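You operate a simulated robot arm through the tools that you are given. There is no shell and no other tool. Be economical: measure what you need, move in short steps, check, and stop when the job is done.

Carry out the task below with a simulated robot arm. There is one attempt and no reset: what you move stays moved.

## Task
Dye the middle of the sample on the light box, light it and file it by its pinholes.
Fine: dauber from the pad and back; more than one hole means rework; lamp off; leave the other samples. Set down upright: wooden dauber. A coat counts when it lies all over at full strength: go over it till it gets no stronger.
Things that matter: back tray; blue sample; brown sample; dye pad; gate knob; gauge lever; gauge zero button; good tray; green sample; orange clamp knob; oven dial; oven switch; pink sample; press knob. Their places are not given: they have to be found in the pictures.

Only the result counts: the job must be done as asked and must still hold three seconds after the hand-in. Knocking over, shifting, dropping, spilling or breaking anything else fails it.

## Robot
A 7-joint arm with a two-finger parallel gripper, fixed in place. Base frame: the origin is at the foot of the arm, x ahead of it, y to its left, z up. Readings come in m, degrees, newtons and seconds.
With the tool pointing down near the work surface it reaches from about 0.12 to 0.66 m from the base axis. Its first joint turns from -66.0 to 66.0 degrees. Payload 2.4 kg.
Tool frame: the origin (TCP) lies between the finger pads and is the grasp point; the fingertips stand 0.03 m ahead of it; z points along the fingers, y is the line along which they close. Largest opening 0.094 m; finger width 0.028, thickness 0.01; the body of the gripper, 0.05 by 0.096 m, starts 0.055 m behind the TCP.
Orientation is that of the tool frame in the base frame, as a unit quaternion [x, y, z, w]. With the fingers straight down and closing along the base's y, the tool's x points along the base's -x, its y along +y and its z along -z.

## Interface
- The arm moves only by the tool arm_command. Its argument "steps" is a list of rows, each a list of 7 numbers: the finger opening in m, from 0 to 0.094, then the shift along the tool's x, y, z in m, then the turn, a rotation vector about the tool's x, y, z in degrees. In form: [[claw, x, y, z, rx, ry, rz], ...]. A call has 1 to 10 rows; each row shifts and turns the commanded pose from where the row before left it, along the tool's axes as they then stand. A row lasts 0.2 s, in which the tool goes at most 0.05 m and 8.6 degrees; a call with a longer step from one row to the next is refused whole, and so is a gripper value outside its range. A pose out of reach is approached as far as the arm can. The call stops where the force on the tool passes 40 N (or 10 N more than at its start, if that is more) or the arm is blocked; 0.2 s more then pass. The fingers move at their own pace (about 0.153 m/s each) and stop on an object; they squeeze with about 38 N. The grip force told is the motor's: it shows also when the fingers shut on nothing. Time passes only in rows, and 0.2 s behind the last, so rows that do not move let the fingers close. The reply holds the time, the measured pose of the TCP, the force on the tool along the base axes, the opening and the grip force, in the units named above and with some noise, with the torque about the TCP (base axes, N m) and any sound that the robot's microphone picked up.
- Cameras (640 x 400 px; columns grow to the right, rows downward): "scene" is fixed at [0.035, 0.4722, 1.4399]; the picture's right is [-0.84, -0.54, 0.00], its down [-0.32, 0.49, -0.81] and it looks along [0.44, -0.68, -0.59] (base axes); focal length 358 px, centre (320, 200). "wrist" rides on the gripper at [0.076, 0.014, -0.103] in the tool frame; the picture's right is [-0.18, 0.98, 0.00], its down [-0.75, -0.14, -0.64] and it looks along [-0.63, -0.12, 0.77] (tool axes); focal length 243 px, centre (320, 200).
- capture(camera): a new picture of that camera. It takes no simulated time.
- measure_at(camera, pixels): for up to 12 pixels [column, row] of the newest picture of that camera ("zoom" is the newest enlarged one), the place [x, y, z] in the base frame of the surface seen there, good to about 0.002 m, but the place of the scene camera against the robot may be out by one fixed shift of up to 0.012 m in any direction. It takes no simulated time.
- close_up(camera, box): a new picture of the part [left, top, right, bottom] of that camera's present view, enlarged. It takes no simulated time.
- job_done(): hands the job in; it is judged then, once.

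Keep the steps short. Do not move on a guess: measure, check each grasp and each placing, and mend mistakes. In all there are 80 turns and 34 pictures (those below and enlarged ones count). Leave the gripper open and the arm clear of the work at the hand-in unless told otherwise, and finish with a single line.

The tools are called by a JSON object that holds its "fn" and its "kwargs". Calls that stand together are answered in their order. arm_command: Moves the arm, as the interface text tells. Its arguments: {"type":"object","properties":{"steps":{"type":"array"}},"required":["steps"]} The other tools are called the same way: capture (camera) takes a picture; measure_at (camera, pixels) gives the place of the surface under pixels of a picture; close_up (camera, box) takes an enlarged picture of a part of a camera's view; job_done () hands the job in.

At the start:

```text
t: 0.0
tcp_pos: [0.327, 0.1618, 1.2342]
orientation: [0.0, 1.0, 0.0, 0.001]
ft_force: [0.2, -0.9, 0.0]
torque: [0.0, 0.03, 0.05]
finger_gap: 0.0941
grip_force: 0.1
```

scene: 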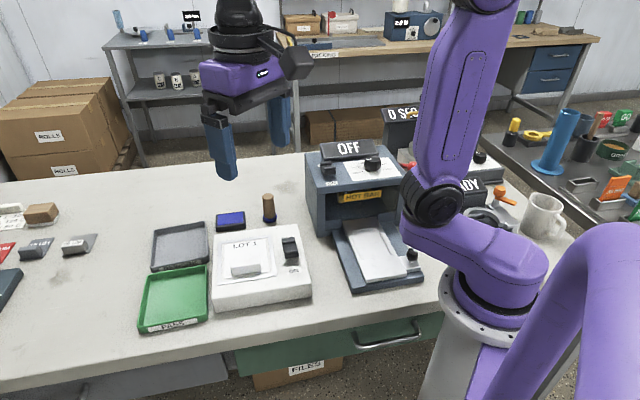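
wrist: 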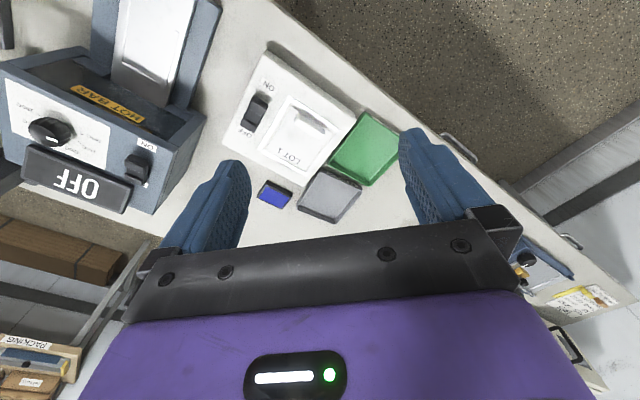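

I see the light box with sample (about 245,268), dye pad (230,221), dauber (268,208), and a grey and a green tray. I'll take a closer look at that area and measure it.

{"fn": "close_up", "kwargs": {"camera": "scene", "box": [130, 180, 330, 340]}}

{"fn": "measure_at", "kwargs": {"camera": "scene", "pixels": [[268, 197], [269, 220], [230, 221], [245, 267], [245, 272], [290, 242], [291, 252], [180, 245], [175, 300], [260, 300], [150, 215], [245, 255]]}}

{"fn": "close_up", "kwargs": {"camera": "scene", "box": [0, 180, 130, 320]}}

```text
2.50 times, centred on (230, 260) of scene
```

zoom: 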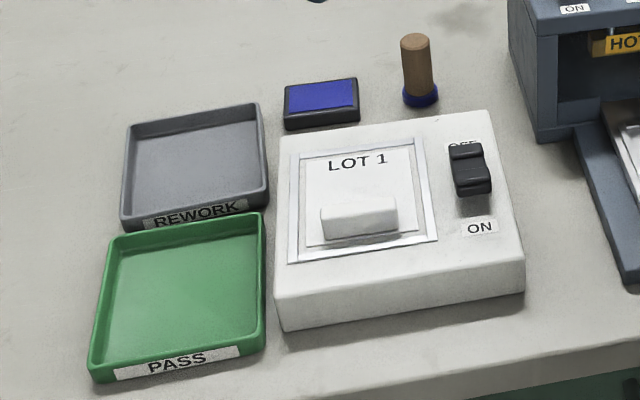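

```text
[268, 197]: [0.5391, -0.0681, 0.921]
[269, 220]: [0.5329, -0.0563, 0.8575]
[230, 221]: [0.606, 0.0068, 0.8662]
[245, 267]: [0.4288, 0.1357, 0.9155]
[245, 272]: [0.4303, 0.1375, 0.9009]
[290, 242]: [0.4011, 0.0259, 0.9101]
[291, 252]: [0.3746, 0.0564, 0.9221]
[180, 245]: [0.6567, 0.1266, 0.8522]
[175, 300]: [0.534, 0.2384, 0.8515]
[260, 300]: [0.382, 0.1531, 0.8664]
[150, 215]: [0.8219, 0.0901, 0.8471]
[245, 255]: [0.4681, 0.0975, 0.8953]
```

```text
2.86 times, centred on (65, 250) of scene
```

zoom: 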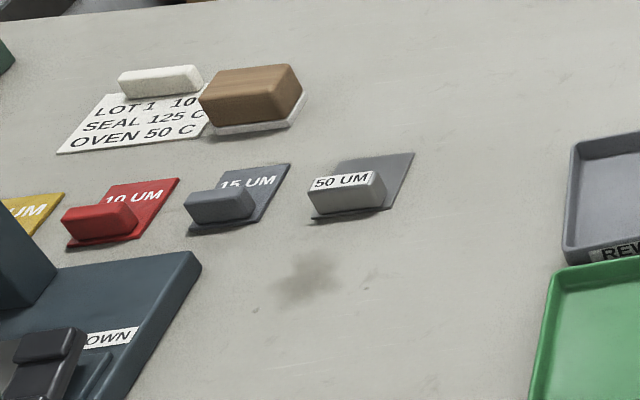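

The sample has a lot label at the back and a white handle at the front. I'll shift the tool 0.11 m in -y so the wrist camera sees the whole work area between the fingers.

{"fn": "arm_command", "kwargs": {"steps": [[0.094, 0.01, -0.04, 0.04, 0, 0, 0], [0.094, 0.01, -0.04, 0.04, 0, 0, 0], [0.094, 0.01, -0.03, 0.02, 0, 0, 0], [0.094, 0, 0, 0, 0, 0, 0]]}}

{"fn": "capture", "kwargs": {"camera": "wrist"}}

```text
refused: row 1 steps farther than a row can; nothing moved
```

```text
29 pictures are left
```

wrist: 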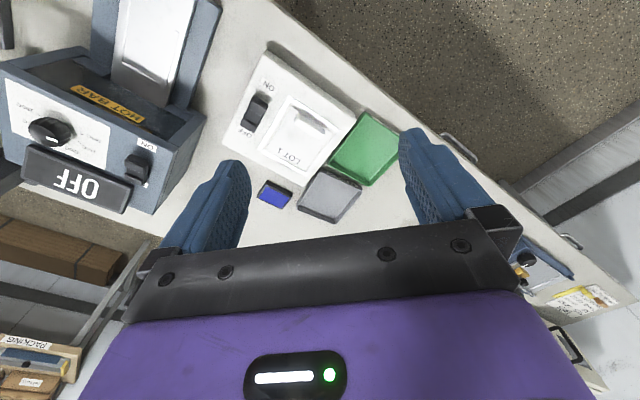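

The combined step was too long and nothing moved, so I'll use shorter ones.

{"fn": "arm_command", "kwargs": {"steps": [[0.094, 0.0, -0.035, 0.03, 0, 0, 0], [0.094, 0.0, -0.035, 0.03, 0, 0, 0], [0.094, 0.0, -0.03, 0.03, 0, 0, 0], [0.094, 0, 0, 0, 0, 0, 0]]}}

{"fn": "capture", "kwargs": {"camera": "wrist"}}

```text
t: 1.0
tcp_pos: [0.3269, 0.063, 1.1439]
orientation: [0.0, 1.0, 0.0, -0.001]
ft_force: [0.4, 0.4, 0.1]
torque: [-0.04, 0.01, -0.01]
finger_gap: 0.0941
grip_force: 0.0
```

```text
28 pictures are left
```

wrist: 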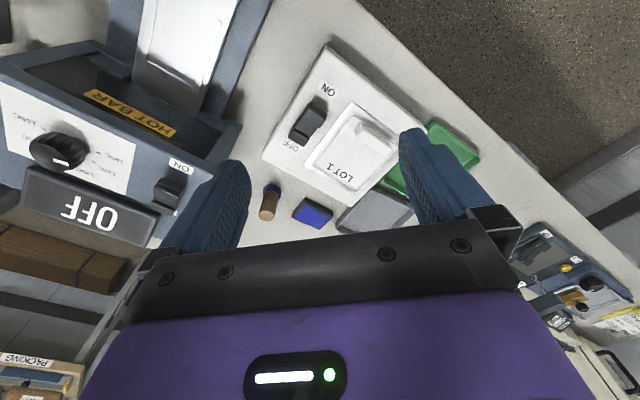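

Everything I need is in view. I'll enlarge the work area and measure in the enlargement.

{"fn": "close_up", "kwargs": {"camera": "wrist", "box": [230, 40, 430, 240]}}

{"fn": "measure_at", "kwargs": {"camera": "wrist", "pixels": [[273, 189], [268, 212], [313, 211], [264, 158], [325, 48], [345, 202], [360, 103], [309, 166], [357, 190], [312, 110], [303, 125], [372, 135]]}}

```text
2.00 times, centred on (330, 140) of wrist
```

zoom: 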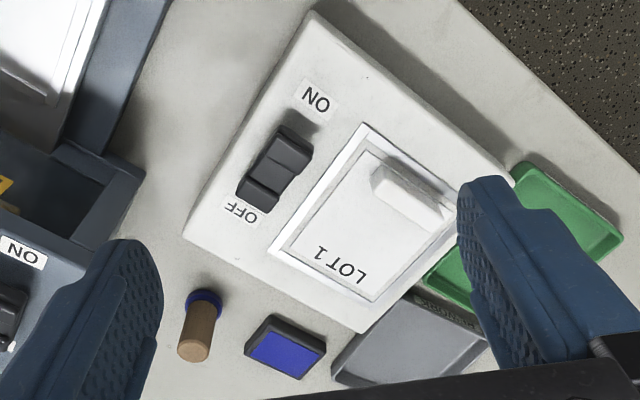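

```text
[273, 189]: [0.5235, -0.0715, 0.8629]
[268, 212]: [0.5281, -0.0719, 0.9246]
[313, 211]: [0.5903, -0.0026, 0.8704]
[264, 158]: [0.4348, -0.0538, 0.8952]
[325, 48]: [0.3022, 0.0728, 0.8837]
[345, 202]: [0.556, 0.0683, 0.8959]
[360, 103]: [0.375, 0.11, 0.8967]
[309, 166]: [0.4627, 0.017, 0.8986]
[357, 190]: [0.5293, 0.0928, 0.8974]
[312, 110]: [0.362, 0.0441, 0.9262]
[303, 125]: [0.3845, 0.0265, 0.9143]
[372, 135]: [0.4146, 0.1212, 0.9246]
```

Now I'll measure finer points in the enlarged picture: sheet corners, handle, pad, dauber and switch.

{"fn": "measure_at", "kwargs": {"camera": "zoom", "pixels": [[366, 152], [284, 247], [374, 296], [452, 228], [345, 225], [335, 240], [375, 180], [440, 215], [388, 166], [440, 222], [370, 240], [400, 225]]}}

{"fn": "measure_at", "kwargs": {"camera": "zoom", "pixels": [[195, 352], [182, 352], [207, 352], [204, 300], [254, 352], [298, 374], [322, 350], [275, 322], [290, 348], [205, 325], [340, 375], [420, 300]]}}

{"fn": "measure_at", "kwargs": {"camera": "zoom", "pixels": [[292, 142], [303, 130], [280, 155], [270, 175], [252, 195], [248, 188], [270, 200], [310, 150], [485, 340], [400, 350], [540, 180], [605, 240]]}}

```text
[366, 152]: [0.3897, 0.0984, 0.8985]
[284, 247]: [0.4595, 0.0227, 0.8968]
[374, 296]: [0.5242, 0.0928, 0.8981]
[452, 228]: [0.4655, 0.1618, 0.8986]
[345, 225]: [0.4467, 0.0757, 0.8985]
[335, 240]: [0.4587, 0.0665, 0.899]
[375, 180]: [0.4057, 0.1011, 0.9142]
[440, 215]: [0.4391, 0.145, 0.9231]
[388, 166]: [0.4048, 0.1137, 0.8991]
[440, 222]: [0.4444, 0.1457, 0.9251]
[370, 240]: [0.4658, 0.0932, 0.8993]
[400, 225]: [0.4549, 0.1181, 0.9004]
```

```text
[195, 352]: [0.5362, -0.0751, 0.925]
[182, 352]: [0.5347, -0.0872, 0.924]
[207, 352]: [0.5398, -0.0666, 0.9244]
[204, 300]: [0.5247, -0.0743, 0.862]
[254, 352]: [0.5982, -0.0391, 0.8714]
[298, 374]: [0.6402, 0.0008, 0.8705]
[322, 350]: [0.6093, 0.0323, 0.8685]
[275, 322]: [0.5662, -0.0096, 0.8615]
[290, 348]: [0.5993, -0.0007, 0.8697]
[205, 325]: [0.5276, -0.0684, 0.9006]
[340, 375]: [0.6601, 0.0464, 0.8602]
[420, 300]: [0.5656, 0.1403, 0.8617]
```

```text
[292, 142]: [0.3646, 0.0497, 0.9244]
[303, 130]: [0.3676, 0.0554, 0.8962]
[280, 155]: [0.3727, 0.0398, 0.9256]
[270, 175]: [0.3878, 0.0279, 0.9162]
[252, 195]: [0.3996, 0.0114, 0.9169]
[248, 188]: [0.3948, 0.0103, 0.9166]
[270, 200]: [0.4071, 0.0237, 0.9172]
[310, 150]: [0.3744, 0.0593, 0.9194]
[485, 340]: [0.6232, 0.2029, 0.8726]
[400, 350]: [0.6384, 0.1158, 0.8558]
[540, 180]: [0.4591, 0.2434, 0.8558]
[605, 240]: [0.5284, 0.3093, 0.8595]
```

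The light box is turned about 45°. I want a closer look at the sheet's middle, its rim and the handle, so I'll go down 0.09 m and +0.03 m in y.

{"fn": "arm_command", "kwargs": {"steps": [[0.094, 0.0, 0.015, 0.045, 0, 0, 0], [0.094, 0.0, 0.015, 0.045, 0, 0, 0], [0.094, 0, 0, 0, 0, 0, 0]]}}

{"fn": "close_up", "kwargs": {"camera": "wrist", "box": [220, 40, 420, 165]}}

```text
t: 1.8
tcp_pos: [0.3258, 0.0924, 1.0532]
orientation: [0.0, 1.0, 0.0, 0.0]
ft_force: [0.2, 0.0, 0.6]
torque: [-0.02, 0.0, 0.0]
finger_gap: 0.0941
grip_force: 0.0
```

```text
3.20 times, centred on (320, 102) of wrist
```

zoom: 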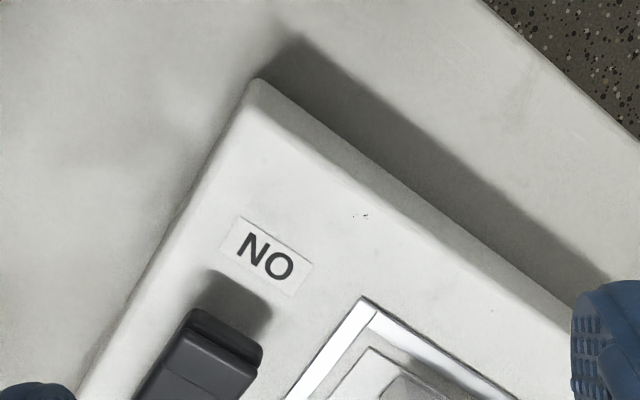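

The sheet lies lower in the picture, so I'll enlarge that part.

{"fn": "close_up", "kwargs": {"camera": "wrist", "box": [240, 120, 440, 245]}}

```text
3.20 times, centred on (340, 182) of wrist
```

zoom: 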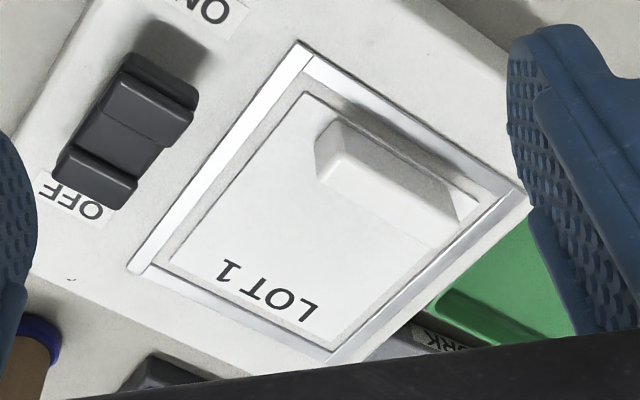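

{"fn": "measure_at", "kwargs": {"camera": "zoom", "pixels": [[303, 95], [170, 262], [331, 346], [474, 205], [296, 230], [318, 185], [420, 245], [345, 125], [332, 122], [452, 205], [458, 215], [330, 148]]}}

{"fn": "measure_at", "kwargs": {"camera": "zoom", "pixels": [[302, 42], [135, 268], [333, 362], [530, 200], [240, 220], [290, 250], [335, 250], [370, 260], [310, 200], [395, 150], [390, 185], [345, 165]]}}

```text
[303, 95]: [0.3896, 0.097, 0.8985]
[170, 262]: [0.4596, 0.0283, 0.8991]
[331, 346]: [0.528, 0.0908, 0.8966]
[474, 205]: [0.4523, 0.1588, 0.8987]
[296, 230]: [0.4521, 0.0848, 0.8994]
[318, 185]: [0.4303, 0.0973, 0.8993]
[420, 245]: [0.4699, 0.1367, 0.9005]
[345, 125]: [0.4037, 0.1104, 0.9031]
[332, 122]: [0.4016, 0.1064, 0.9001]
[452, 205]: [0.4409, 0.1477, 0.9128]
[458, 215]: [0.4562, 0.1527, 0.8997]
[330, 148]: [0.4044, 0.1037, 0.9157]
```

```text
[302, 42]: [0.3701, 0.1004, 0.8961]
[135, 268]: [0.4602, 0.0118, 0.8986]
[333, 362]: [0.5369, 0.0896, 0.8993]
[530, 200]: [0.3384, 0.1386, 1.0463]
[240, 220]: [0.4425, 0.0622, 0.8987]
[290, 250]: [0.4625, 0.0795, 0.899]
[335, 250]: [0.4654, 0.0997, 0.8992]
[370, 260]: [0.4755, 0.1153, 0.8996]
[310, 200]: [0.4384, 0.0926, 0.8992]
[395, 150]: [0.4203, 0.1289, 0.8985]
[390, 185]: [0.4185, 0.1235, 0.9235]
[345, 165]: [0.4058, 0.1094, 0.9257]
```

{"fn": "measure_at", "kwargs": {"camera": "zoom", "pixels": [[325, 172], [330, 182], [360, 185], [380, 205], [400, 215], [400, 222], [425, 230], [435, 240], [440, 228], [370, 195], [360, 195], [350, 190]]}}

```text
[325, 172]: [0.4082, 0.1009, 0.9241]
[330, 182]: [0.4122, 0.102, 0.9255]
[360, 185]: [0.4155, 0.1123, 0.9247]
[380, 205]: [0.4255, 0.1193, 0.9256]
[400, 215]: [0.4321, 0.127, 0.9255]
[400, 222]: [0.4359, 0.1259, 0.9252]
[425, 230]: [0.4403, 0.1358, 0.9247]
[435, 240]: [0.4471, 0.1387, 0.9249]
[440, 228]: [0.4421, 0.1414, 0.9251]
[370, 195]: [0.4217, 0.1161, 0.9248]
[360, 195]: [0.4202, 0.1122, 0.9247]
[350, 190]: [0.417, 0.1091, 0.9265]
```

Sheet middle is about (0.457, 0.094, 0.899) and the handle is at (0.4245, 0.1235, top 0.925). The dauber axis is about (0.538, -0.075, top 0.925). Before approaching it I'll check the gap to the hot-bar oven.

{"fn": "measure_at", "kwargs": {"camera": "scene", "pixels": [[308, 165], [311, 225], [316, 235], [325, 160], [340, 175], [310, 185], [336, 290], [268, 197], [320, 225]]}}

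{"fn": "arm_command", "kwargs": {"steps": [[0.07, -0.045, -0.015, 0, 0, 0, 0], [0.07, -0.045, -0.02, 0, 0, 0, 0], [0.07, -0.03, -0.03, 0, 0, 0, 0], [0.07, 0, -0.03, 0, 0, 0, 0], [0.07, 0, -0.035, 0, 0, 0, 0], [0.07, 0, 0, 0, 0, 0, 0]]}}

{"fn": "capture", "kwargs": {"camera": "wrist"}}

```text
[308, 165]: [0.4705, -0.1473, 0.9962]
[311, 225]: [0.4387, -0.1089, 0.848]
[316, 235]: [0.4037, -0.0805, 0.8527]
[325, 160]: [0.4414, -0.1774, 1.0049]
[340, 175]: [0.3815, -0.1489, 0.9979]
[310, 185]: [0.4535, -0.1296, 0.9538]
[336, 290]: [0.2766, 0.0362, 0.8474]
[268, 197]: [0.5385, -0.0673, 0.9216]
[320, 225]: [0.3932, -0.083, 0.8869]
```

```text
t: 3.2
tcp_pos: [0.4463, -0.0392, 1.0525]
orientation: [0.0, 1.0, 0.0, 0.0]
ft_force: [1.0, -0.3, 0.0]
torque: [0.01, 0.0, 0.06]
finger_gap: 0.0697
grip_force: 0.0
```

```text
24 pictures are left
```

wrist: 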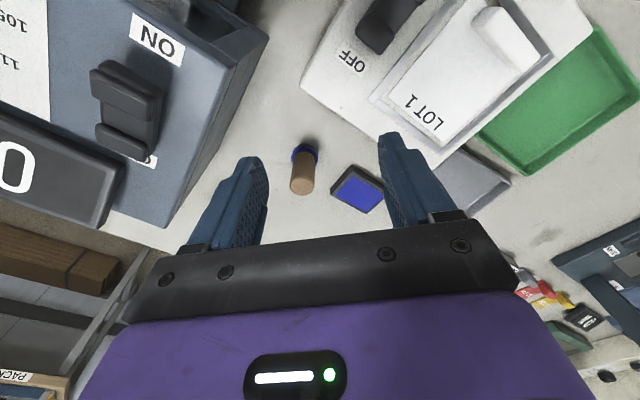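

{"fn": "measure_at", "kwargs": {"camera": "wrist", "pixels": [[302, 186], [293, 186], [311, 186], [303, 165], [304, 152], [165, 222], [265, 38], [235, 80], [220, 130], [358, 190], [345, 185], [300, 192]]}}

```text
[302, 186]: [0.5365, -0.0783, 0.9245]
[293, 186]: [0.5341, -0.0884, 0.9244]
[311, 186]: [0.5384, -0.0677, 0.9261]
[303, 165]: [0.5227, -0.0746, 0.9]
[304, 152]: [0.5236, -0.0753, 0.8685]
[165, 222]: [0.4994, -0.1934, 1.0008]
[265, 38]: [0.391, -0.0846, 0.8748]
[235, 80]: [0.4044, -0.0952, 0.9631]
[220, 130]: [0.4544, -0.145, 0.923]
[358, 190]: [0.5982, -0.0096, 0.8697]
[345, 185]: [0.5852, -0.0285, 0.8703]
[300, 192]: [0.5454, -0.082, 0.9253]
```

The dauber axis is at (0.535, -0.078) and the oven corner at (0.499, -0.193), so there's clearance. I'll move over the dauber, then down partway.

{"fn": "arm_command", "kwargs": {"steps": [[0.07, -0.045, -0.02, 0, 0, 0, 0], [0.07, -0.044, -0.019, 0, 0, 0, 0], [0.07, 0, 0, 0.04, 0, 0, 0], [0.07, 0, 0, 0.04, 0, 0, 0], [0.07, 0, 0, 0, 0, 0, 0]]}}

{"fn": "capture", "kwargs": {"camera": "wrist"}}

```text
t: 4.4
tcp_pos: [0.5359, -0.0773, 0.972]
orientation: [0.001, 1.0, 0.0, 0.0]
ft_force: [-0.1, 0.2, -0.3]
torque: [-0.03, 0.0, 0.03]
finger_gap: 0.07
grip_force: 0.0
```

```text
23 pictures are left
```

wrist: 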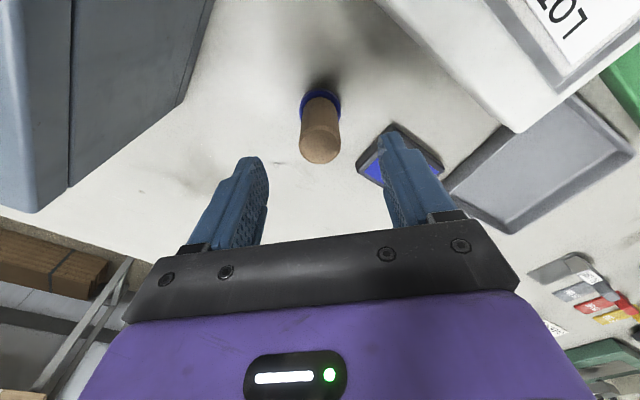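

The dauber is centred between the fingers. I'll go down 0.057 m and close.

{"fn": "arm_command", "kwargs": {"steps": [[0.07, 0, 0, 0.03, 0, 0, 0], [0.07, 0, 0, 0.027, 0, 0, 0], [0.07, 0, 0, 0, 0, 0, 0], [0.015, 0, 0, 0, 0, 0, 0], [0.01, 0, 0, 0, 0, 0, 0], [0.01, 0, 0, 0, 0, 0, 0]]}}

```text
t: 5.8
tcp_pos: [0.5358, -0.0774, 0.9164]
orientation: [0.0, 1.0, 0.0, 0.0]
ft_force: [0.0, 0.7, -0.4]
torque: [0.0, 0.0, 0.0]
finger_gap: 0.0287
grip_force: 38.0
```

Gripped, opening 0.0287 and grip 38 N. The tip is 0.069 m below the TCP. I'll lift and carry it over the dye pad centre at (0.601, -0.003).

{"fn": "arm_command", "kwargs": {"steps": [[0.01, 0, 0, -0.03, 0, 0, 0], [0.01, 0, 0, -0.03, 0, 0, 0], [0.01, -0.03, 0.035, 0, 0, 0, 0], [0.01, -0.0352, 0.0354, 0, 0, 0, 0], [0.01, 0, 0, 0, 0, 0, 0]]}}

{"fn": "capture", "kwargs": {"camera": "wrist"}}

```text
t: 7.0
tcp_pos: [0.6031, -0.0065, 0.9765]
orientation: [0.0, 1.0, 0.0, -0.001]
ft_force: [0.7, 0.2, -0.1]
torque: [-0.04, 0.0, 0.0]
finger_gap: 0.0288
grip_force: 37.9
```

```text
22 pictures are left
```

wrist: 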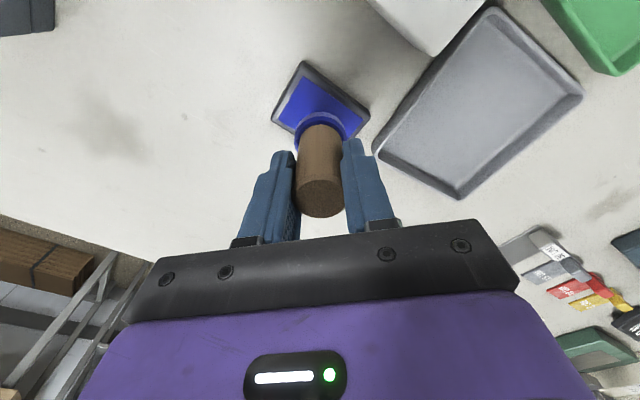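

{"fn": "measure_at", "kwargs": {"camera": "wrist", "pixels": [[305, 80], [280, 118], [362, 118], [305, 65], [273, 120], [368, 116], [320, 100]]}}

```text
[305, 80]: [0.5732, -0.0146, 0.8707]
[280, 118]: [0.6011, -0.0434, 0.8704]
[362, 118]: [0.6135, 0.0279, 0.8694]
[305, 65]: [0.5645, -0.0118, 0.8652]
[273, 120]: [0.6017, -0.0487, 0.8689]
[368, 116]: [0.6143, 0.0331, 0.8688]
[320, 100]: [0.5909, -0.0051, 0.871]
```

Pad centre is (0.607, -0.008) and I'm nearly over it. I'll press down gently.

{"fn": "arm_command", "kwargs": {"steps": [[0.01, -0.003, 0, 0.02, 0, 0, 0], [0.01, 0, 0, 0.014, 0, 0, 0], [0.01, 0, 0, 0.002, 0, 0, 0], [0.01, 0, 0, 0.002, 0, 0, 0], [0.01, 0, 0, 0, 0, 0, 0]]}}

```text
t: 8.2
tcp_pos: [0.6042, -0.0065, 0.9392]
orientation: [0.0, 1.0, 0.0, 0.0]
ft_force: [0.1, -0.1, -0.1]
torque: [-0.02, -0.03, 0.0]
finger_gap: 0.0289
grip_force: 38.5
```

No contact force yet, so I'll go down a millimetre at a time.

{"fn": "arm_command", "kwargs": {"steps": [[0.01, 0, 0, 0.001, 0, 0, 0], [0.01, 0, 0, 0.001, 0, 0, 0], [0.01, 0, 0, 0.001, 0, 0, 0], [0.01, 0, 0, 0, 0, 0, 0]]}}

```text
t: 9.2
tcp_pos: [0.6039, -0.0065, 0.9357]
orientation: [0.0, 1.0, 0.0, 0.0]
ft_force: [0.2, 0.1, -0.2]
torque: [-0.01, 0.01, 0.0]
finger_gap: 0.0287
grip_force: 38.1
```

{"fn": "arm_command", "kwargs": {"steps": [[0.01, 0, 0, 0.001, 0, 0, 0], [0.01, 0, 0, 0.001, 0, 0, 0], [0.01, 0, 0, 0, 0, 0, 0]]}}

{"fn": "close_up", "kwargs": {"camera": "wrist", "box": [240, 60, 400, 160]}}

```text
t: 10.0
tcp_pos: [0.6043, -0.0067, 0.9337]
orientation: [0.0, 1.0, 0.001, 0.0]
ft_force: [-0.5, -0.2, 1.7]
torque: [-0.01, 0.05, 0.0]
finger_gap: 0.0287
grip_force: 37.4
```

```text
4.00 times, centred on (320, 110) of wrist
```

zoom: 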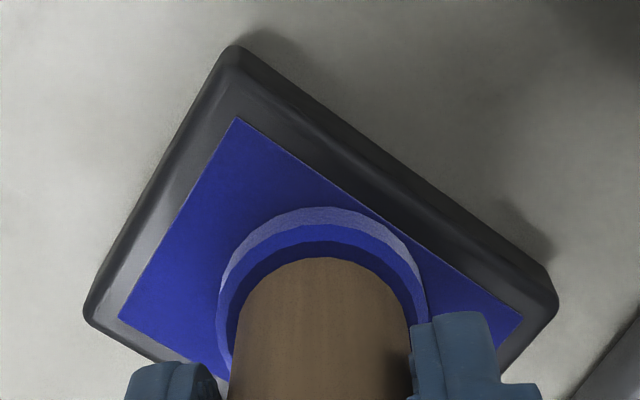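

Contact has begun (1.7 N). I'll press about 2 mm more, hold, then lift.

{"fn": "arm_command", "kwargs": {"steps": [[0.01, 0, 0, 0.001, 0, 0, 0], [0.01, 0, 0, 0.001, 0, 0, 0], [0.01, 0, 0, 0, 0, 0, 0], [0.01, 0, 0, 0, 0, 0, 0]]}}

```text
t: 11.0
tcp_pos: [0.6054, -0.0068, 0.9334]
orientation: [0.0, 1.0, 0.0, 0.002]
ft_force: [-5.2, 1.2, 24.7]
torque: [0.17, 0.31, 0.09]
finger_gap: 0.0288
grip_force: 38.0
```

Pressed at 24.7 N, contact at TCP z≈0.9335. I'll lift and go over the sample's middle at (0.4574, 0.0937).

{"fn": "arm_command", "kwargs": {"steps": [[0.01, 0, 0, -0.02, 0, 0, 0], [0.01, 0, 0, -0.045, 0, 0, 0], [0.01, 0.037, 0.025, 0, 0, 0, 0], [0.01, 0.037, 0.025, 0, 0, 0, 0], [0.01, 0.037, 0.025, 0, 0, 0, 0], [0.01, 0.0355, 0.0253, 0, 0, 0, 0], [0.01, 0, 0, 0, 0, 0, 0]]}}

{"fn": "capture", "kwargs": {"camera": "wrist"}}

```text
t: 12.6
tcp_pos: [0.4588, 0.0932, 0.9974]
orientation: [0.0, 1.0, 0.0, 0.001]
ft_force: [0.2, 0.6, -0.3]
torque: [-0.02, 0.0, -0.03]
finger_gap: 0.0287
grip_force: 38.1
```

```text
20 pictures are left
```

wrist: 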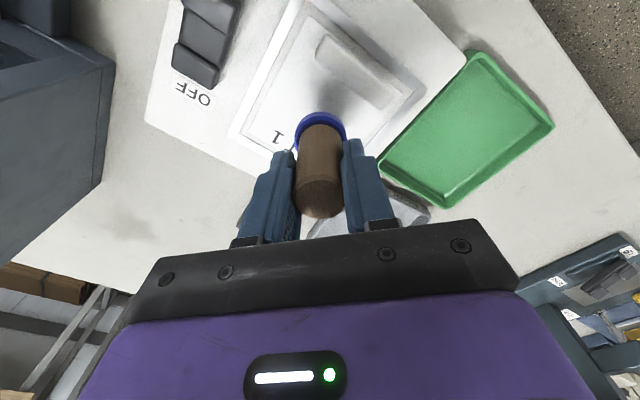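

Over the middle, with the handle clear. I'll lower to near contact, then press in millimetre steps.

{"fn": "arm_command", "kwargs": {"steps": [[0.01, 0, 0, 0.02, 0, 0, 0], [0.01, 0, 0, 0.0125, 0, 0, 0], [0.01, 0, 0, 0.001, 0, 0, 0], [0.01, 0, 0, 0.001, 0, 0, 0], [0.01, 0, 0, 0, 0, 0, 0]]}}

```text
t: 13.8
tcp_pos: [0.4578, 0.0938, 0.9625]
orientation: [0.0, 1.0, 0.0, 0.001]
ft_force: [-1.4, -1.2, 12.6]
torque: [-0.07, 0.02, -0.01]
finger_gap: 0.0289
grip_force: 37.9
```

Contact at 12.6 N. I'll press 0.5 mm more, hold, lift 0.09 m and move back to look at the coat.

{"fn": "arm_command", "kwargs": {"steps": [[0.01, 0, 0, 0.0005, 0, 0, 0], [0.01, 0, 0, 0, 0, 0, 0], [0.01, 0, 0, -0.02, 0, 0, 0], [0.01, 0, 0, -0.02, 0, 0, 0], [0.01, -0.04, -0.03, 0, 0, 0, 0], [0.01, -0.03, -0.03, 0, 0, 0, 0], [0.01, 0, 0, 0, 0, 0, 0]]}}

{"fn": "close_up", "kwargs": {"camera": "scene", "box": [195, 215, 315, 315]}}

```text
t: 15.4
tcp_pos: [0.5289, 0.0325, 1.0027]
orientation: [0.0, 1.0, 0.0, 0.0]
ft_force: [-0.5, -0.6, -0.7]
torque: [-0.02, -0.02, 0.0]
finger_gap: 0.0291
grip_force: 37.7
```

```text
4.00 times, centred on (255, 265) of scene
```

zoom: 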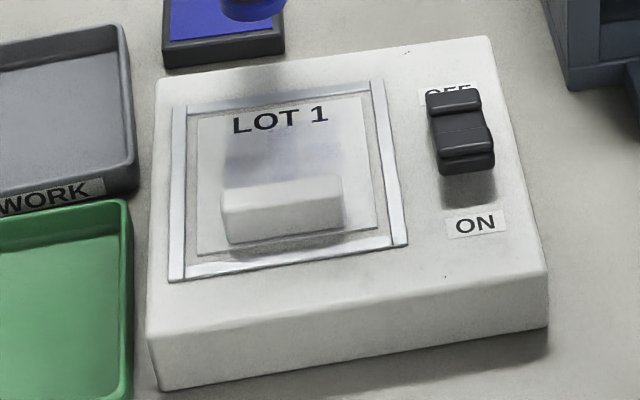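

A faint blue coat is showing. For a better look I'll raise and move the wrist camera to TCP (0.40, 0.03, 1.05).

{"fn": "arm_command", "kwargs": {"steps": [[0.01, 0, 0, -0.047, 0, 0, 0], [0.01, 0.045, 0, 0, 0, 0, 0], [0.01, 0.045, 0, 0, 0, 0, 0], [0.01, 0.039, 0, 0, 0, 0, 0], [0.01, 0, 0, 0, 0, 0, 0]]}}

{"fn": "close_up", "kwargs": {"camera": "wrist", "box": [310, 80, 470, 180]}}

```text
t: 16.6
tcp_pos: [0.3972, 0.0332, 1.049]
orientation: [0.0, 1.0, 0.0, 0.0]
ft_force: [1.0, -0.1, -0.3]
torque: [0.01, 0.01, -0.01]
finger_gap: 0.0286
grip_force: 37.7
```

```text
4.00 times, centred on (390, 130) of wrist
```

zoom: 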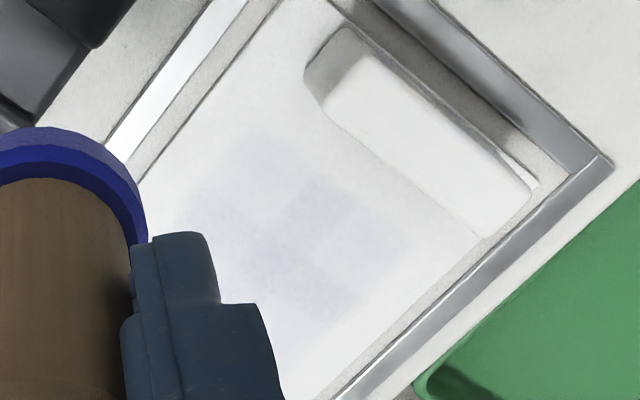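

{"fn": "measure_at", "kwargs": {"camera": "zoom", "pixels": [[185, 210], [255, 135], [320, 175], [405, 230], [300, 235], [350, 290], [300, 330], [250, 215], [230, 250], [355, 195]]}}

```text
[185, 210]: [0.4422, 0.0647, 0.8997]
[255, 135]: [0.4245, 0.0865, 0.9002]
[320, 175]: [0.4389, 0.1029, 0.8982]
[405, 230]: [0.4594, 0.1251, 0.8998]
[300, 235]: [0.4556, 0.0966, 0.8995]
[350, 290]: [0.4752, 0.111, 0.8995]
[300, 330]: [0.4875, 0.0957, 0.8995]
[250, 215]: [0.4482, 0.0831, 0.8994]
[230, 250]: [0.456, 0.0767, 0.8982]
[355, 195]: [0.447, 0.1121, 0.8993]
```

The dye shows as patchy cells about 0.05 x 0.04 m in the middle, all very faint. I'll dab at offset points around the middle to even it out, starting at the +v/+u corner.

{"fn": "arm_command", "kwargs": {"steps": [[0.01, -0.0345, 0.03, 0, 0, 0, 0], [0.01, -0.0358, 0.0336, 0, 0, 0, 0], [0.01, 0, 0, 0.045, 0, 0, 0], [0.01, 0, 0, 0.035, 0, 0, 0], [0.01, 0, 0, 0.005, 0, 0, 0], [0.01, 0, 0, 0.002, 0, 0, 0], [0.01, 0, 0, 0, 0, 0, 0]]}}

```text
t: 18.2
tcp_pos: [0.4679, 0.0979, 0.9624]
orientation: [0.0, 1.0, 0.001, 0.003]
ft_force: [-4.5, 1.7, 23.0]
torque: [0.1, 0.23, 0.03]
finger_gap: 0.0289
grip_force: 38.2
```

23 N contact is good. I'll dab the next points with small lifts between them.

{"fn": "arm_command", "kwargs": {"steps": [[0.01, 0, 0, -0.008, 0, 0, 0], [0.01, 0.014, -0.0142, 0, 0, 0, 0], [0.01, 0, 0, 0.008, 0, 0, 0], [0.01, 0, 0, 0, 0, 0, 0], [0.01, 0, 0, -0.008, 0, 0, 0], [0.01, 0.0086, 0.0084, 0, 0, 0, 0], [0.01, 0, 0, 0.008, 0, 0, 0], [0.01, 0, 0, 0, 0, 0, 0]]}}

{"fn": "arm_command", "kwargs": {"steps": [[0.01, 0, 0, -0.008, 0, 0, 0], [0.01, -0.014, 0.0142, 0, 0, 0, 0], [0.01, 0, 0, 0.008, 0, 0, 0], [0.01, 0, 0, 0, 0, 0, 0], [0.01, 0, 0, -0.04, 0, 0, 0], [0.01, 0.001, -0.037, -0.03, 0, 0, 0], [0.01, 0.04, -0.02, -0.016, 0, 0, 0], [0.01, 0.02, -0.015, 0, 0, 0, 0], [0.01, 0, 0, 0, 0, 0, 0]]}}

{"fn": "close_up", "kwargs": {"camera": "wrist", "box": [310, 80, 470, 180]}}

```text
t: 20.0
tcp_pos: [0.4461, 0.0915, 0.9628]
orientation: [0.0, 1.0, 0.0, 0.001]
ft_force: [-1.6, -0.8, 15.0]
torque: [-0.08, 0.04, -0.02]
finger_gap: 0.0287
grip_force: 38.5
```

```text
t: 22.0
tcp_pos: [0.3991, 0.0328, 1.0473]
orientation: [0.0, 1.0, -0.001, 0.0]
ft_force: [-0.4, 0.5, -0.7]
torque: [-0.01, -0.03, 0.0]
finger_gap: 0.029
grip_force: 38.5
```

```text
4.00 times, centred on (390, 130) of wrist
```

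zoom: 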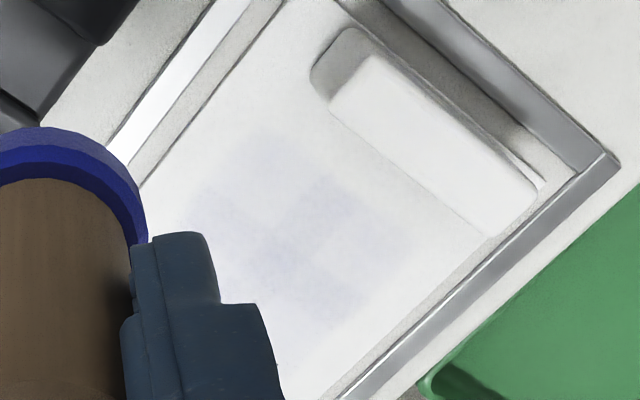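

Little change: the later dabs added almost nothing, so the dauber needs re-inking. Back to the pad for a longer dip.

{"fn": "arm_command", "kwargs": {"steps": [[0.01, -0.0411, -0.0078, 0, 0, 0, 0], [0.01, -0.0411, -0.0078, 0, 0, 0, 0], [0.01, -0.0411, -0.0078, 0, 0, 0, 0], [0.01, -0.0411, -0.0078, 0, 0, 0, 0], [0.01, -0.0411, -0.0078, 0, 0, 0, 0], [0.01, 0, 0, 0.045, 0, 0, 0], [0.01, 0, 0, 0.045, 0, 0, 0], [0.01, 0, 0, 0.022, 0, 0, 0]]}}

{"fn": "arm_command", "kwargs": {"steps": [[0.01, 0, 0, 0.003, 0, 0, 0], [0.01, 0, 0, 0.001, 0, 0, 0], [0.01, 0, 0, 0, 0, 0, 0], [0.01, 0, 0, 0, 0, 0, 0], [0.01, 0, 0, 0, 0, 0, 0]]}}

```text
t: 23.8
tcp_pos: [0.6039, -0.0064, 0.9365]
orientation: [0.0, 1.0, 0.0, 0.0]
ft_force: [-0.2, 0.4, -0.8]
torque: [-0.01, 0.02, 0.03]
finger_gap: 0.0288
grip_force: 38.5
```

```text
t: 25.0
tcp_pos: [0.605, -0.0056, 0.934]
orientation: [0.001, 1.0, 0.0, 0.001]
ft_force: [-1.7, 0.1, 13.3]
torque: [0.0, -0.02, 0.0]
finger_gap: 0.0287
grip_force: 38.3
```

Re-inked at 13 N. Over to the middle again, then press.

{"fn": "arm_command", "kwargs": {"steps": [[0.01, 0, 0, -0.02, 0, 0, 0], [0.01, 0, 0, -0.045, 0, 0, 0], [0.01, 0.037, 0.025, 0, 0, 0, 0], [0.01, 0.037, 0.025, 0, 0, 0, 0], [0.01, 0.037, 0.025, 0, 0, 0, 0], [0.01, 0.036, 0.0254, 0, 0, 0, 0], [0.01, 0, 0, 0.031, 0, 0, 0], [0.01, 0, 0, 0.003, 0, 0, 0], [0.01, 0, 0, 0, 0, 0, 0]]}}

```text
t: 27.0
tcp_pos: [0.4575, 0.0948, 0.9622]
orientation: [0.001, 1.0, 0.0, 0.0]
ft_force: [-1.8, 0.1, 4.2]
torque: [-0.06, 0.05, 0.0]
finger_gap: 0.0287
grip_force: 37.6
```

Light contact at 4.2 N. I'll stroke gently along the handle's direction (±10 mm), then lift and look.

{"fn": "arm_command", "kwargs": {"steps": [[0.01, -0.007, 0.0071, 0, 0, 0, 0], [0.01, 0.007, -0.0071, 0, 0, 0, 0], [0.01, 0.007, -0.0071, 0, 0, 0, 0], [0.01, -0.007, 0.0071, 0, 0, 0, 0], [0.01, 0, 0, -0.04, 0, 0, 0], [0.01, 0.002, -0.025, -0.03, 0, 0, 0], [0.01, 0.035, -0.02, -0.015, 0, 0, 0], [0.01, 0.022, -0.016, 0, 0, 0, 0], [0.01, 0, 0, 0, 0, 0, 0]]}}

{"fn": "close_up", "kwargs": {"camera": "wrist", "box": [310, 80, 470, 180]}}

```text
t: 29.0
tcp_pos: [0.3973, 0.0328, 1.0468]
orientation: [0.0, 1.0, 0.0, 0.0]
ft_force: [-0.2, -1.1, -0.6]
torque: [-0.03, 0.02, 0.02]
finger_gap: 0.0285
grip_force: 38.2
```

```text
4.00 times, centred on (390, 130) of wrist
```

zoom: 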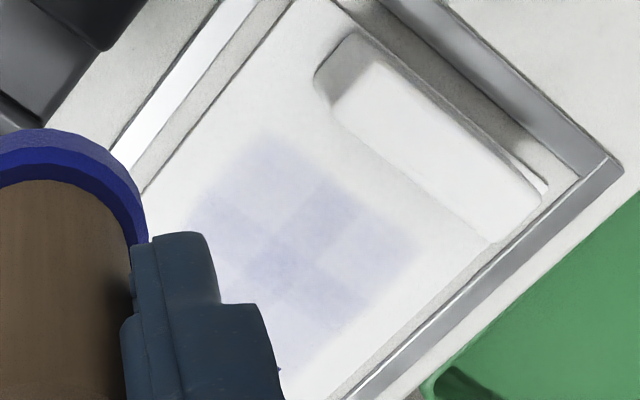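

Clearly stronger: re-inking and stroking works, and the sheet hasn't moved. I'll run a full cycle: dip, then a light raster over the patch, then look.

{"fn": "arm_command", "kwargs": {"steps": [[0.01, -0.0411, -0.0078, 0, 0, 0, 0], [0.01, -0.0411, -0.0078, 0, 0, 0, 0], [0.01, -0.0411, -0.0078, 0, 0, 0, 0], [0.01, -0.0411, -0.0078, 0, 0, 0, 0], [0.01, -0.0411, -0.0078, 0, 0, 0, 0], [0.01, 0, 0, 0.045, 0, 0, 0], [0.01, 0, 0, 0.045, 0, 0, 0], [0.01, 0, 0, 0.022, 0, 0, 0]]}}

{"fn": "arm_command", "kwargs": {"steps": [[0.01, 0, 0, 0.003, 0, 0, 0], [0.01, 0, 0, 0.001, 0, 0, 0], [0.01, 0, 0, 0, 0, 0, 0], [0.01, 0, 0, 0, 0, 0, 0], [0.01, 0, 0, -0.02, 0, 0, 0], [0.01, 0, 0, -0.045, 0, 0, 0], [0.01, 0.037, 0.025, 0, 0, 0, 0], [0.01, 0.037, 0.025, 0, 0, 0, 0], [0.01, 0.037, 0.025, 0, 0, 0, 0], [0.01, 0.036, 0.0254, 0, 0, 0, 0]]}}

{"fn": "arm_command", "kwargs": {"steps": [[0.01, 0, 0, 0.031, 0, 0, 0], [0.01, 0, 0, 0.003, 0, 0, 0], [0.01, -0.0127, 0.0043, 0, 0, 0, 0], [0.01, 0.0084, -0.0085, 0, 0, 0, 0], [0.01, 0.0084, -0.0085, 0, 0, 0, 0], [0.01, 0.0085, 0.0084, 0, 0, 0, 0], [0.01, -0.0084, 0.0085, 0, 0, 0, 0], [0.01, -0.0084, 0.0085, 0, 0, 0, 0], [0.01, 0.0041, -0.0127, 0, 0, 0, 0]]}}

{"fn": "arm_command", "kwargs": {"steps": [[0.01, 0, 0, -0.04, 0, 0, 0], [0.01, 0.002, -0.025, -0.03, 0, 0, 0], [0.01, 0.035, -0.02, -0.015, 0, 0, 0], [0.01, 0.022, -0.016, 0, 0, 0, 0], [0.01, 0, 0, 0, 0, 0, 0]]}}

{"fn": "close_up", "kwargs": {"camera": "wrist", "box": [310, 80, 470, 180]}}

```text
t: 30.8
tcp_pos: [0.6062, -0.0049, 0.9355]
orientation: [0.0, 1.0, 0.0, 0.001]
ft_force: [0.4, -0.3, -1.0]
torque: [0.01, 0.0, -0.01]
finger_gap: 0.0287
grip_force: 38.3
```

```text
t: 33.0
tcp_pos: [0.4555, 0.0948, 0.997]
orientation: [0.0, 1.0, 0.0, 0.0]
ft_force: [0.2, -0.2, -0.1]
torque: [0.01, -0.01, -0.01]
finger_gap: 0.0288
grip_force: 38.0
```

```text
t: 35.0
tcp_pos: [0.4578, 0.0961, 0.9632]
orientation: [0.0, 1.0, 0.0, 0.002]
ft_force: [0.3, 1.5, 5.2]
torque: [0.12, -0.12, 0.05]
finger_gap: 0.0287
grip_force: 38.2
```

```text
t: 36.2
tcp_pos: [0.3985, 0.0326, 1.0472]
orientation: [0.0, 1.0, 0.0, 0.001]
ft_force: [0.0, -0.1, -0.8]
torque: [0.01, -0.01, -0.03]
finger_gap: 0.0288
grip_force: 38.1
```

```text
4.00 times, centred on (390, 130) of wrist
```

zoom: 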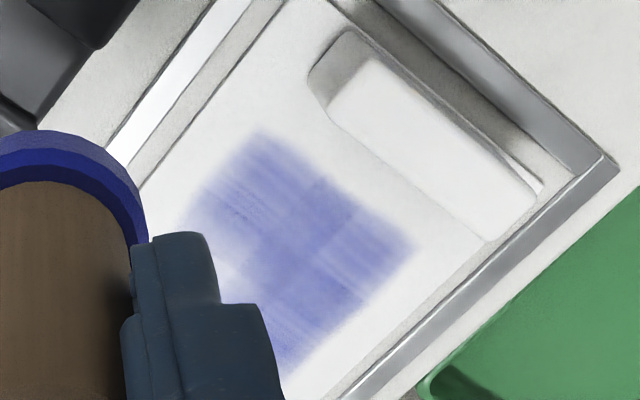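

Stroking works well. I'll measure the patch extents so the raster covers all of it.

{"fn": "measure_at", "kwargs": {"camera": "zoom", "pixels": [[262, 132], [412, 245], [288, 368], [190, 212], [225, 270], [300, 250], [215, 180], [350, 300]]}}

{"fn": "close_up", "kwargs": {"camera": "scene", "box": [215, 235, 295, 285]}}

```text
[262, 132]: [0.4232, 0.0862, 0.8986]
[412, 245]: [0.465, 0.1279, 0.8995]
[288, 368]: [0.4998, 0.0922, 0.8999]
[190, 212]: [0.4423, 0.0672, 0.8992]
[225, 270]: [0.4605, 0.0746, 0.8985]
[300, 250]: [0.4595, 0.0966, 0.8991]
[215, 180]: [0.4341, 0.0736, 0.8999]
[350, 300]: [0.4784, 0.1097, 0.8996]
```

```text
8.00 times, centred on (255, 260) of scene
```

zoom: 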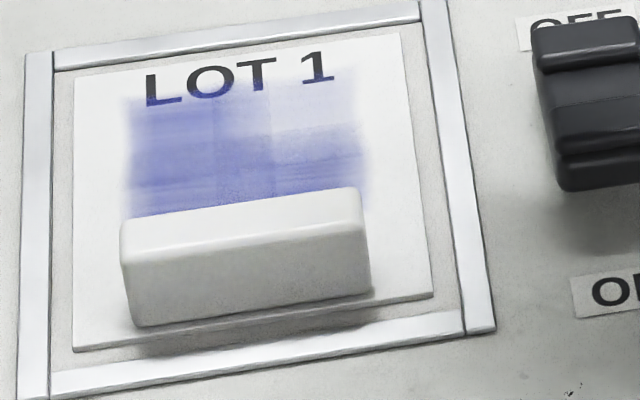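

The scene view shows the patch well. It's weaker at the upper right (+u side), so I'll do two more dip cycles with a wider three-line raster.

{"fn": "arm_command", "kwargs": {"steps": [[0.01, -0.0411, -0.0078, 0, 0, 0, 0], [0.01, -0.0411, -0.0078, 0, 0, 0, 0], [0.01, -0.0411, -0.0078, 0, 0, 0, 0], [0.01, -0.0411, -0.0078, 0, 0, 0, 0], [0.01, -0.0411, -0.0078, 0, 0, 0, 0], [0.01, 0, 0, 0.045, 0, 0, 0], [0.01, 0, 0, 0.045, 0, 0, 0], [0.01, 0, 0, 0.022, 0, 0, 0]]}}

{"fn": "arm_command", "kwargs": {"steps": [[0.01, 0, 0, 0.003, 0, 0, 0], [0.01, 0, 0, 0.001, 0, 0, 0], [0.01, 0, 0, 0, 0, 0, 0], [0.01, 0, 0, 0, 0, 0, 0], [0.01, 0, 0, -0.02, 0, 0, 0], [0.01, 0, 0, -0.045, 0, 0, 0], [0.01, 0.037, 0.025, 0, 0, 0, 0], [0.01, 0.037, 0.025, 0, 0, 0, 0], [0.01, 0.037, 0.025, 0, 0, 0, 0], [0.01, 0.036, 0.0254, 0, 0, 0, 0]]}}

{"fn": "arm_command", "kwargs": {"steps": [[0.01, 0, 0, 0.031, 0, 0, 0], [0.01, 0, 0, 0.003, 0, 0, 0], [0.01, -0.0169, 0.0001, 0, 0, 0, 0], [0.01, 0.0084, -0.0085, 0, 0, 0, 0], [0.01, 0.0084, -0.0085, 0, 0, 0, 0], [0.01, 0.0064, 0.0063, 0, 0, 0, 0], [0.01, -0.0084, 0.0085, 0, 0, 0, 0], [0.01, -0.0084, 0.0085, 0, 0, 0, 0], [0.01, 0.0064, 0.0063, 0, 0, 0, 0]]}}

{"fn": "arm_command", "kwargs": {"steps": [[0.01, 0.0084, -0.0085, 0, 0, 0, 0], [0.01, 0.0084, -0.0085, 0, 0, 0, 0], [0.01, 0, 0, -0.04, 0, 0, 0], [0.01, -0.0127, 0.0043, 0, 0, 0, 0], [0.01, -0.037, -0.025, 0, 0, 0, 0], [0.01, -0.037, -0.025, 0, 0, 0, 0], [0.01, -0.037, -0.025, 0, 0, 0, 0], [0.01, -0.036, -0.0254, 0, 0, 0, 0]]}}

{"fn": "close_up", "kwargs": {"camera": "scene", "box": [215, 235, 295, 285]}}

```text
t: 38.0
tcp_pos: [0.6053, -0.0065, 0.9366]
orientation: [0.0, 1.0, 0.0, 0.0]
ft_force: [-0.3, 0.2, -0.8]
torque: [-0.02, 0.02, -0.04]
finger_gap: 0.0287
grip_force: 38.1
```

```text
t: 40.2
tcp_pos: [0.4575, 0.0954, 0.9972]
orientation: [0.0, 1.0, 0.001, -0.001]
ft_force: [0.1, -0.7, -1.2]
torque: [0.0, 0.0, -0.01]
finger_gap: 0.0289
grip_force: 38.6
```

```text
t: 42.2
tcp_pos: [0.4601, 0.1102, 0.9629]
orientation: [0.0, 1.0, 0.001, 0.001]
ft_force: [-0.5, 0.2, -0.8]
torque: [0.0, 0.02, -0.03]
finger_gap: 0.0287
grip_force: 37.8
```

```text
t: 44.0
tcp_pos: [0.604, -0.0038, 1.0025]
orientation: [0.001, 1.0, 0.0, -0.001]
ft_force: [-0.1, -0.8, -1.1]
torque: [0.03, 0.02, -0.02]
finger_gap: 0.0289
grip_force: 37.7
```

```text
8.00 times, centred on (255, 260) of scene
```

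zoom: 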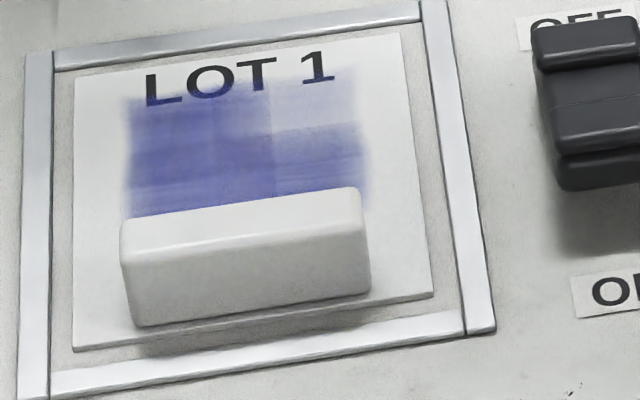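

Stronger, but contact was lost in part of the strokes (0 N), and the upper right is still pale. Next cycle I'll press 1 mm deeper.

{"fn": "arm_command", "kwargs": {"steps": [[0.01, 0, 0, 0.045, 0, 0, 0], [0.01, 0, 0, 0.022, 0, 0, 0], [0.01, 0, 0, 0.003, 0, 0, 0], [0.01, 0, 0, 0.0015, 0, 0, 0], [0.01, 0, 0, 0, 0, 0, 0], [0.01, 0, 0, 0, 0, 0, 0]]}}

{"fn": "arm_command", "kwargs": {"steps": [[0.01, 0, 0, -0.0205, 0, 0, 0], [0.01, 0, 0, -0.045, 0, 0, 0], [0.01, 0.037, 0.025, 0, 0, 0, 0], [0.01, 0.037, 0.025, 0, 0, 0, 0], [0.01, 0.037, 0.025, 0, 0, 0, 0], [0.01, 0.036, 0.0254, 0, 0, 0, 0], [0.01, 0, 0, 0.031, 0, 0, 0], [0.01, 0, 0, 0.004, 0, 0, 0]]}}

{"fn": "arm_command", "kwargs": {"steps": [[0.01, -0.0169, 0.0001, 0, 0, 0, 0], [0.01, 0.0084, -0.0085, 0, 0, 0, 0], [0.01, 0.0084, -0.0085, 0, 0, 0, 0], [0.01, 0.0064, 0.0063, 0, 0, 0, 0], [0.01, -0.0084, 0.0085, 0, 0, 0, 0], [0.01, -0.0084, 0.0085, 0, 0, 0, 0], [0.01, 0.0064, 0.0063, 0, 0, 0, 0]]}}

{"fn": "arm_command", "kwargs": {"steps": [[0.01, 0.0084, -0.0085, 0, 0, 0, 0], [0.01, 0.0084, -0.0085, 0, 0, 0, 0], [0.01, 0, 0, -0.041, 0, 0, 0], [0.01, -0.0127, 0.0043, 0, 0, 0, 0], [0.01, -0.037, -0.025, 0, 0, 0, 0], [0.01, -0.037, -0.025, 0, 0, 0, 0], [0.01, -0.037, -0.025, 0, 0, 0, 0], [0.01, -0.036, -0.0254, 0, 0, 0, 0]]}}

{"fn": "close_up", "kwargs": {"camera": "scene", "box": [215, 235, 295, 285]}}

```text
t: 45.4
tcp_pos: [0.6049, -0.0049, 0.9336]
orientation: [0.0, 1.0, 0.0, 0.002]
ft_force: [-4.3, 1.5, 23.0]
torque: [0.11, 0.18, 0.05]
finger_gap: 0.0291
grip_force: 38.2
```

```text
t: 47.2
tcp_pos: [0.4563, 0.0961, 0.9611]
orientation: [0.0, 1.0, 0.0, 0.0]
ft_force: [-2.5, 0.2, 6.1]
torque: [-0.01, 0.06, -0.02]
finger_gap: 0.0288
grip_force: 37.6
```

```text
t: 48.8
tcp_pos: [0.4618, 0.1084, 0.9631]
orientation: [-0.001, 1.0, 0.0, 0.002]
ft_force: [2.5, -1.1, 7.5]
torque: [-0.11, -0.28, -0.03]
finger_gap: 0.0289
grip_force: 38.1
```

```text
t: 50.6
tcp_pos: [0.6045, -0.0042, 1.0017]
orientation: [0.0, 1.0, 0.0, -0.001]
ft_force: [0.4, 0.2, -1.1]
torque: [-0.02, 0.0, 0.0]
finger_gap: 0.0288
grip_force: 37.8
```

```text
8.00 times, centred on (255, 260) of scene
```

zoom: 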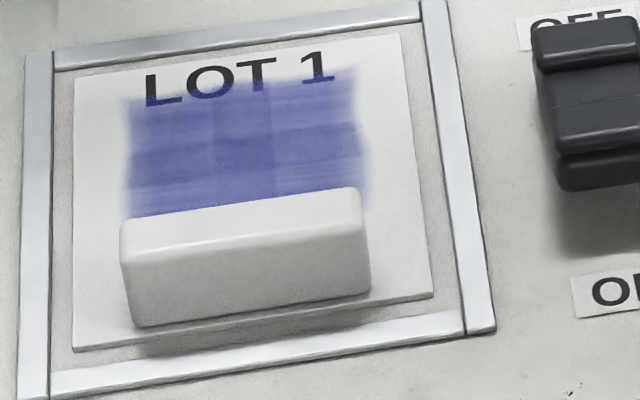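

Growing stronger and more even. Two more full cycles before the next look.

{"fn": "arm_command", "kwargs": {"steps": [[0.01, 0, 0, 0.045, 0, 0, 0], [0.01, 0, 0, 0.022, 0, 0, 0], [0.01, 0, 0, 0.003, 0, 0, 0], [0.01, 0, 0, 0.0015, 0, 0, 0], [0.01, 0, 0, 0, 0, 0, 0], [0.01, 0, 0, 0, 0, 0, 0]]}}

{"fn": "arm_command", "kwargs": {"steps": [[0.01, 0, 0, -0.0205, 0, 0, 0], [0.01, 0, 0, -0.045, 0, 0, 0], [0.01, 0.037, 0.025, 0, 0, 0, 0], [0.01, 0.037, 0.025, 0, 0, 0, 0], [0.01, 0.037, 0.025, 0, 0, 0, 0], [0.01, 0.036, 0.0254, 0, 0, 0, 0], [0.01, 0, 0, 0.031, 0, 0, 0], [0.01, 0, 0, 0.004, 0, 0, 0]]}}

{"fn": "arm_command", "kwargs": {"steps": [[0.01, -0.0169, 0.0001, 0, 0, 0, 0], [0.01, 0.0084, -0.0085, 0, 0, 0, 0], [0.01, 0.0084, -0.0085, 0, 0, 0, 0], [0.01, 0.0064, 0.0063, 0, 0, 0, 0], [0.01, -0.0084, 0.0085, 0, 0, 0, 0], [0.01, -0.0084, 0.0085, 0, 0, 0, 0], [0.01, 0.0064, 0.0063, 0, 0, 0, 0]]}}

{"fn": "arm_command", "kwargs": {"steps": [[0.01, 0.0084, -0.0085, 0, 0, 0, 0], [0.01, 0.0084, -0.0085, 0, 0, 0, 0], [0.01, 0, 0, -0.041, 0, 0, 0], [0.01, -0.0127, 0.0043, 0, 0, 0, 0], [0.01, -0.037, -0.025, 0, 0, 0, 0], [0.01, -0.037, -0.025, 0, 0, 0, 0], [0.01, -0.037, -0.025, 0, 0, 0, 0], [0.01, -0.036, -0.0254, 0, 0, 0, 0]]}}

{"fn": "arm_command", "kwargs": {"steps": [[0.01, 0, 0, 0.045, 0, 0, 0], [0.01, 0, 0, 0.022, 0, 0, 0], [0.01, 0, 0, 0.003, 0, 0, 0], [0.01, 0, 0, 0.0015, 0, 0, 0], [0.01, 0, 0, 0, 0, 0, 0], [0.01, 0, 0, 0, 0, 0, 0]]}}

{"fn": "arm_command", "kwargs": {"steps": [[0.01, 0, 0, -0.0205, 0, 0, 0], [0.01, 0, 0, -0.045, 0, 0, 0], [0.01, 0.037, 0.025, 0, 0, 0, 0], [0.01, 0.037, 0.025, 0, 0, 0, 0], [0.01, 0.037, 0.025, 0, 0, 0, 0], [0.01, 0.036, 0.0254, 0, 0, 0, 0], [0.01, 0, 0, 0.031, 0, 0, 0], [0.01, 0, 0, 0.004, 0, 0, 0]]}}

{"fn": "arm_command", "kwargs": {"steps": [[0.01, -0.0169, 0.0001, 0, 0, 0, 0], [0.01, 0.0084, -0.0085, 0, 0, 0, 0], [0.01, 0.0084, -0.0085, 0, 0, 0, 0], [0.01, 0.0064, 0.0063, 0, 0, 0, 0], [0.01, -0.0084, 0.0085, 0, 0, 0, 0], [0.01, -0.0084, 0.0085, 0, 0, 0, 0], [0.01, 0.0064, 0.0063, 0, 0, 0, 0]]}}

{"fn": "arm_command", "kwargs": {"steps": [[0.01, 0.0084, -0.0085, 0, 0, 0, 0], [0.01, 0.0084, -0.0085, 0, 0, 0, 0], [0.01, 0, 0, -0.041, 0, 0, 0], [0.01, -0.0127, 0.0043, 0, 0, 0, 0], [0.01, -0.037, -0.025, 0, 0, 0, 0], [0.01, -0.037, -0.025, 0, 0, 0, 0], [0.01, -0.037, -0.025, 0, 0, 0, 0], [0.01, -0.036, -0.0254, 0, 0, 0, 0]]}}

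{"fn": "close_up", "kwargs": {"camera": "scene", "box": [215, 235, 295, 285]}}

```text
t: 52.0
tcp_pos: [0.6044, -0.0049, 0.9308]
orientation: [0.0, 1.0, 0.0, 0.001]
ft_force: [-3.4, -0.9, 13.9]
torque: [-0.1, 0.13, -0.03]
finger_gap: 0.0292
grip_force: 38.2
```

```text
t: 53.8
tcp_pos: [0.4558, 0.0964, 0.9629]
orientation: [0.0, 1.0, 0.0, 0.0]
ft_force: [-1.2, -0.4, 7.0]
torque: [-0.03, 0.08, 0.0]
finger_gap: 0.0288
grip_force: 38.0
```

```text
t: 55.4
tcp_pos: [0.462, 0.1095, 0.9611]
orientation: [0.0, 1.0, 0.0, 0.0]
ft_force: [1.4, -1.8, 4.8]
torque: [-0.08, -0.17, -0.02]
finger_gap: 0.0288
grip_force: 38.1
```

```text
t: 57.2
tcp_pos: [0.6048, -0.005, 1.002]
orientation: [0.0, 1.0, -0.001, -0.001]
ft_force: [-0.2, -0.2, -1.2]
torque: [-0.01, 0.03, 0.0]
finger_gap: 0.0289
grip_force: 37.7
```

```text
t: 58.6
tcp_pos: [0.6044, -0.0051, 0.9322]
orientation: [0.0, 1.0, 0.001, 0.002]
ft_force: [-4.1, -1.8, 20.3]
torque: [-0.19, 0.23, -0.02]
finger_gap: 0.0288
grip_force: 38.4
```

```text
t: 60.4
tcp_pos: [0.4568, 0.0967, 0.9625]
orientation: [-0.001, 1.0, 0.0, 0.002]
ft_force: [-2.8, 0.3, 9.7]
torque: [-0.02, 0.11, 0.01]
finger_gap: 0.0288
grip_force: 38.0
```

```text
t: 62.0
tcp_pos: [0.4633, 0.1083, 0.9614]
orientation: [0.0, 1.0, 0.0, 0.002]
ft_force: [3.7, -1.5, 9.6]
torque: [-0.15, -0.25, 0.01]
finger_gap: 0.0288
grip_force: 38.2
```

```text
t: 63.8
tcp_pos: [0.6033, -0.0049, 1.0028]
orientation: [0.0, 1.0, 0.0, -0.002]
ft_force: [0.1, -0.3, -0.3]
torque: [0.02, 0.01, -0.02]
finger_gap: 0.0289
grip_force: 37.5
```

```text
8.00 times, centred on (255, 260) of scene
```

zoom: 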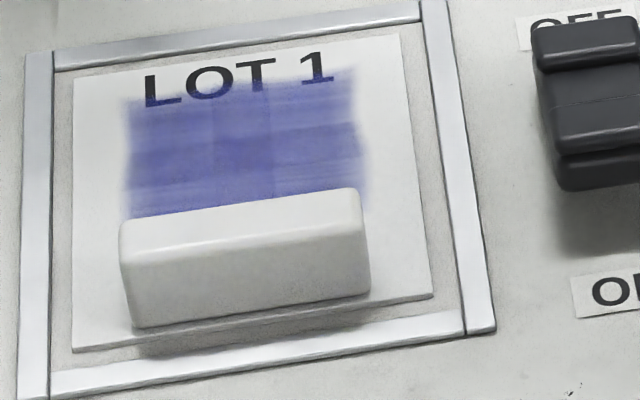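

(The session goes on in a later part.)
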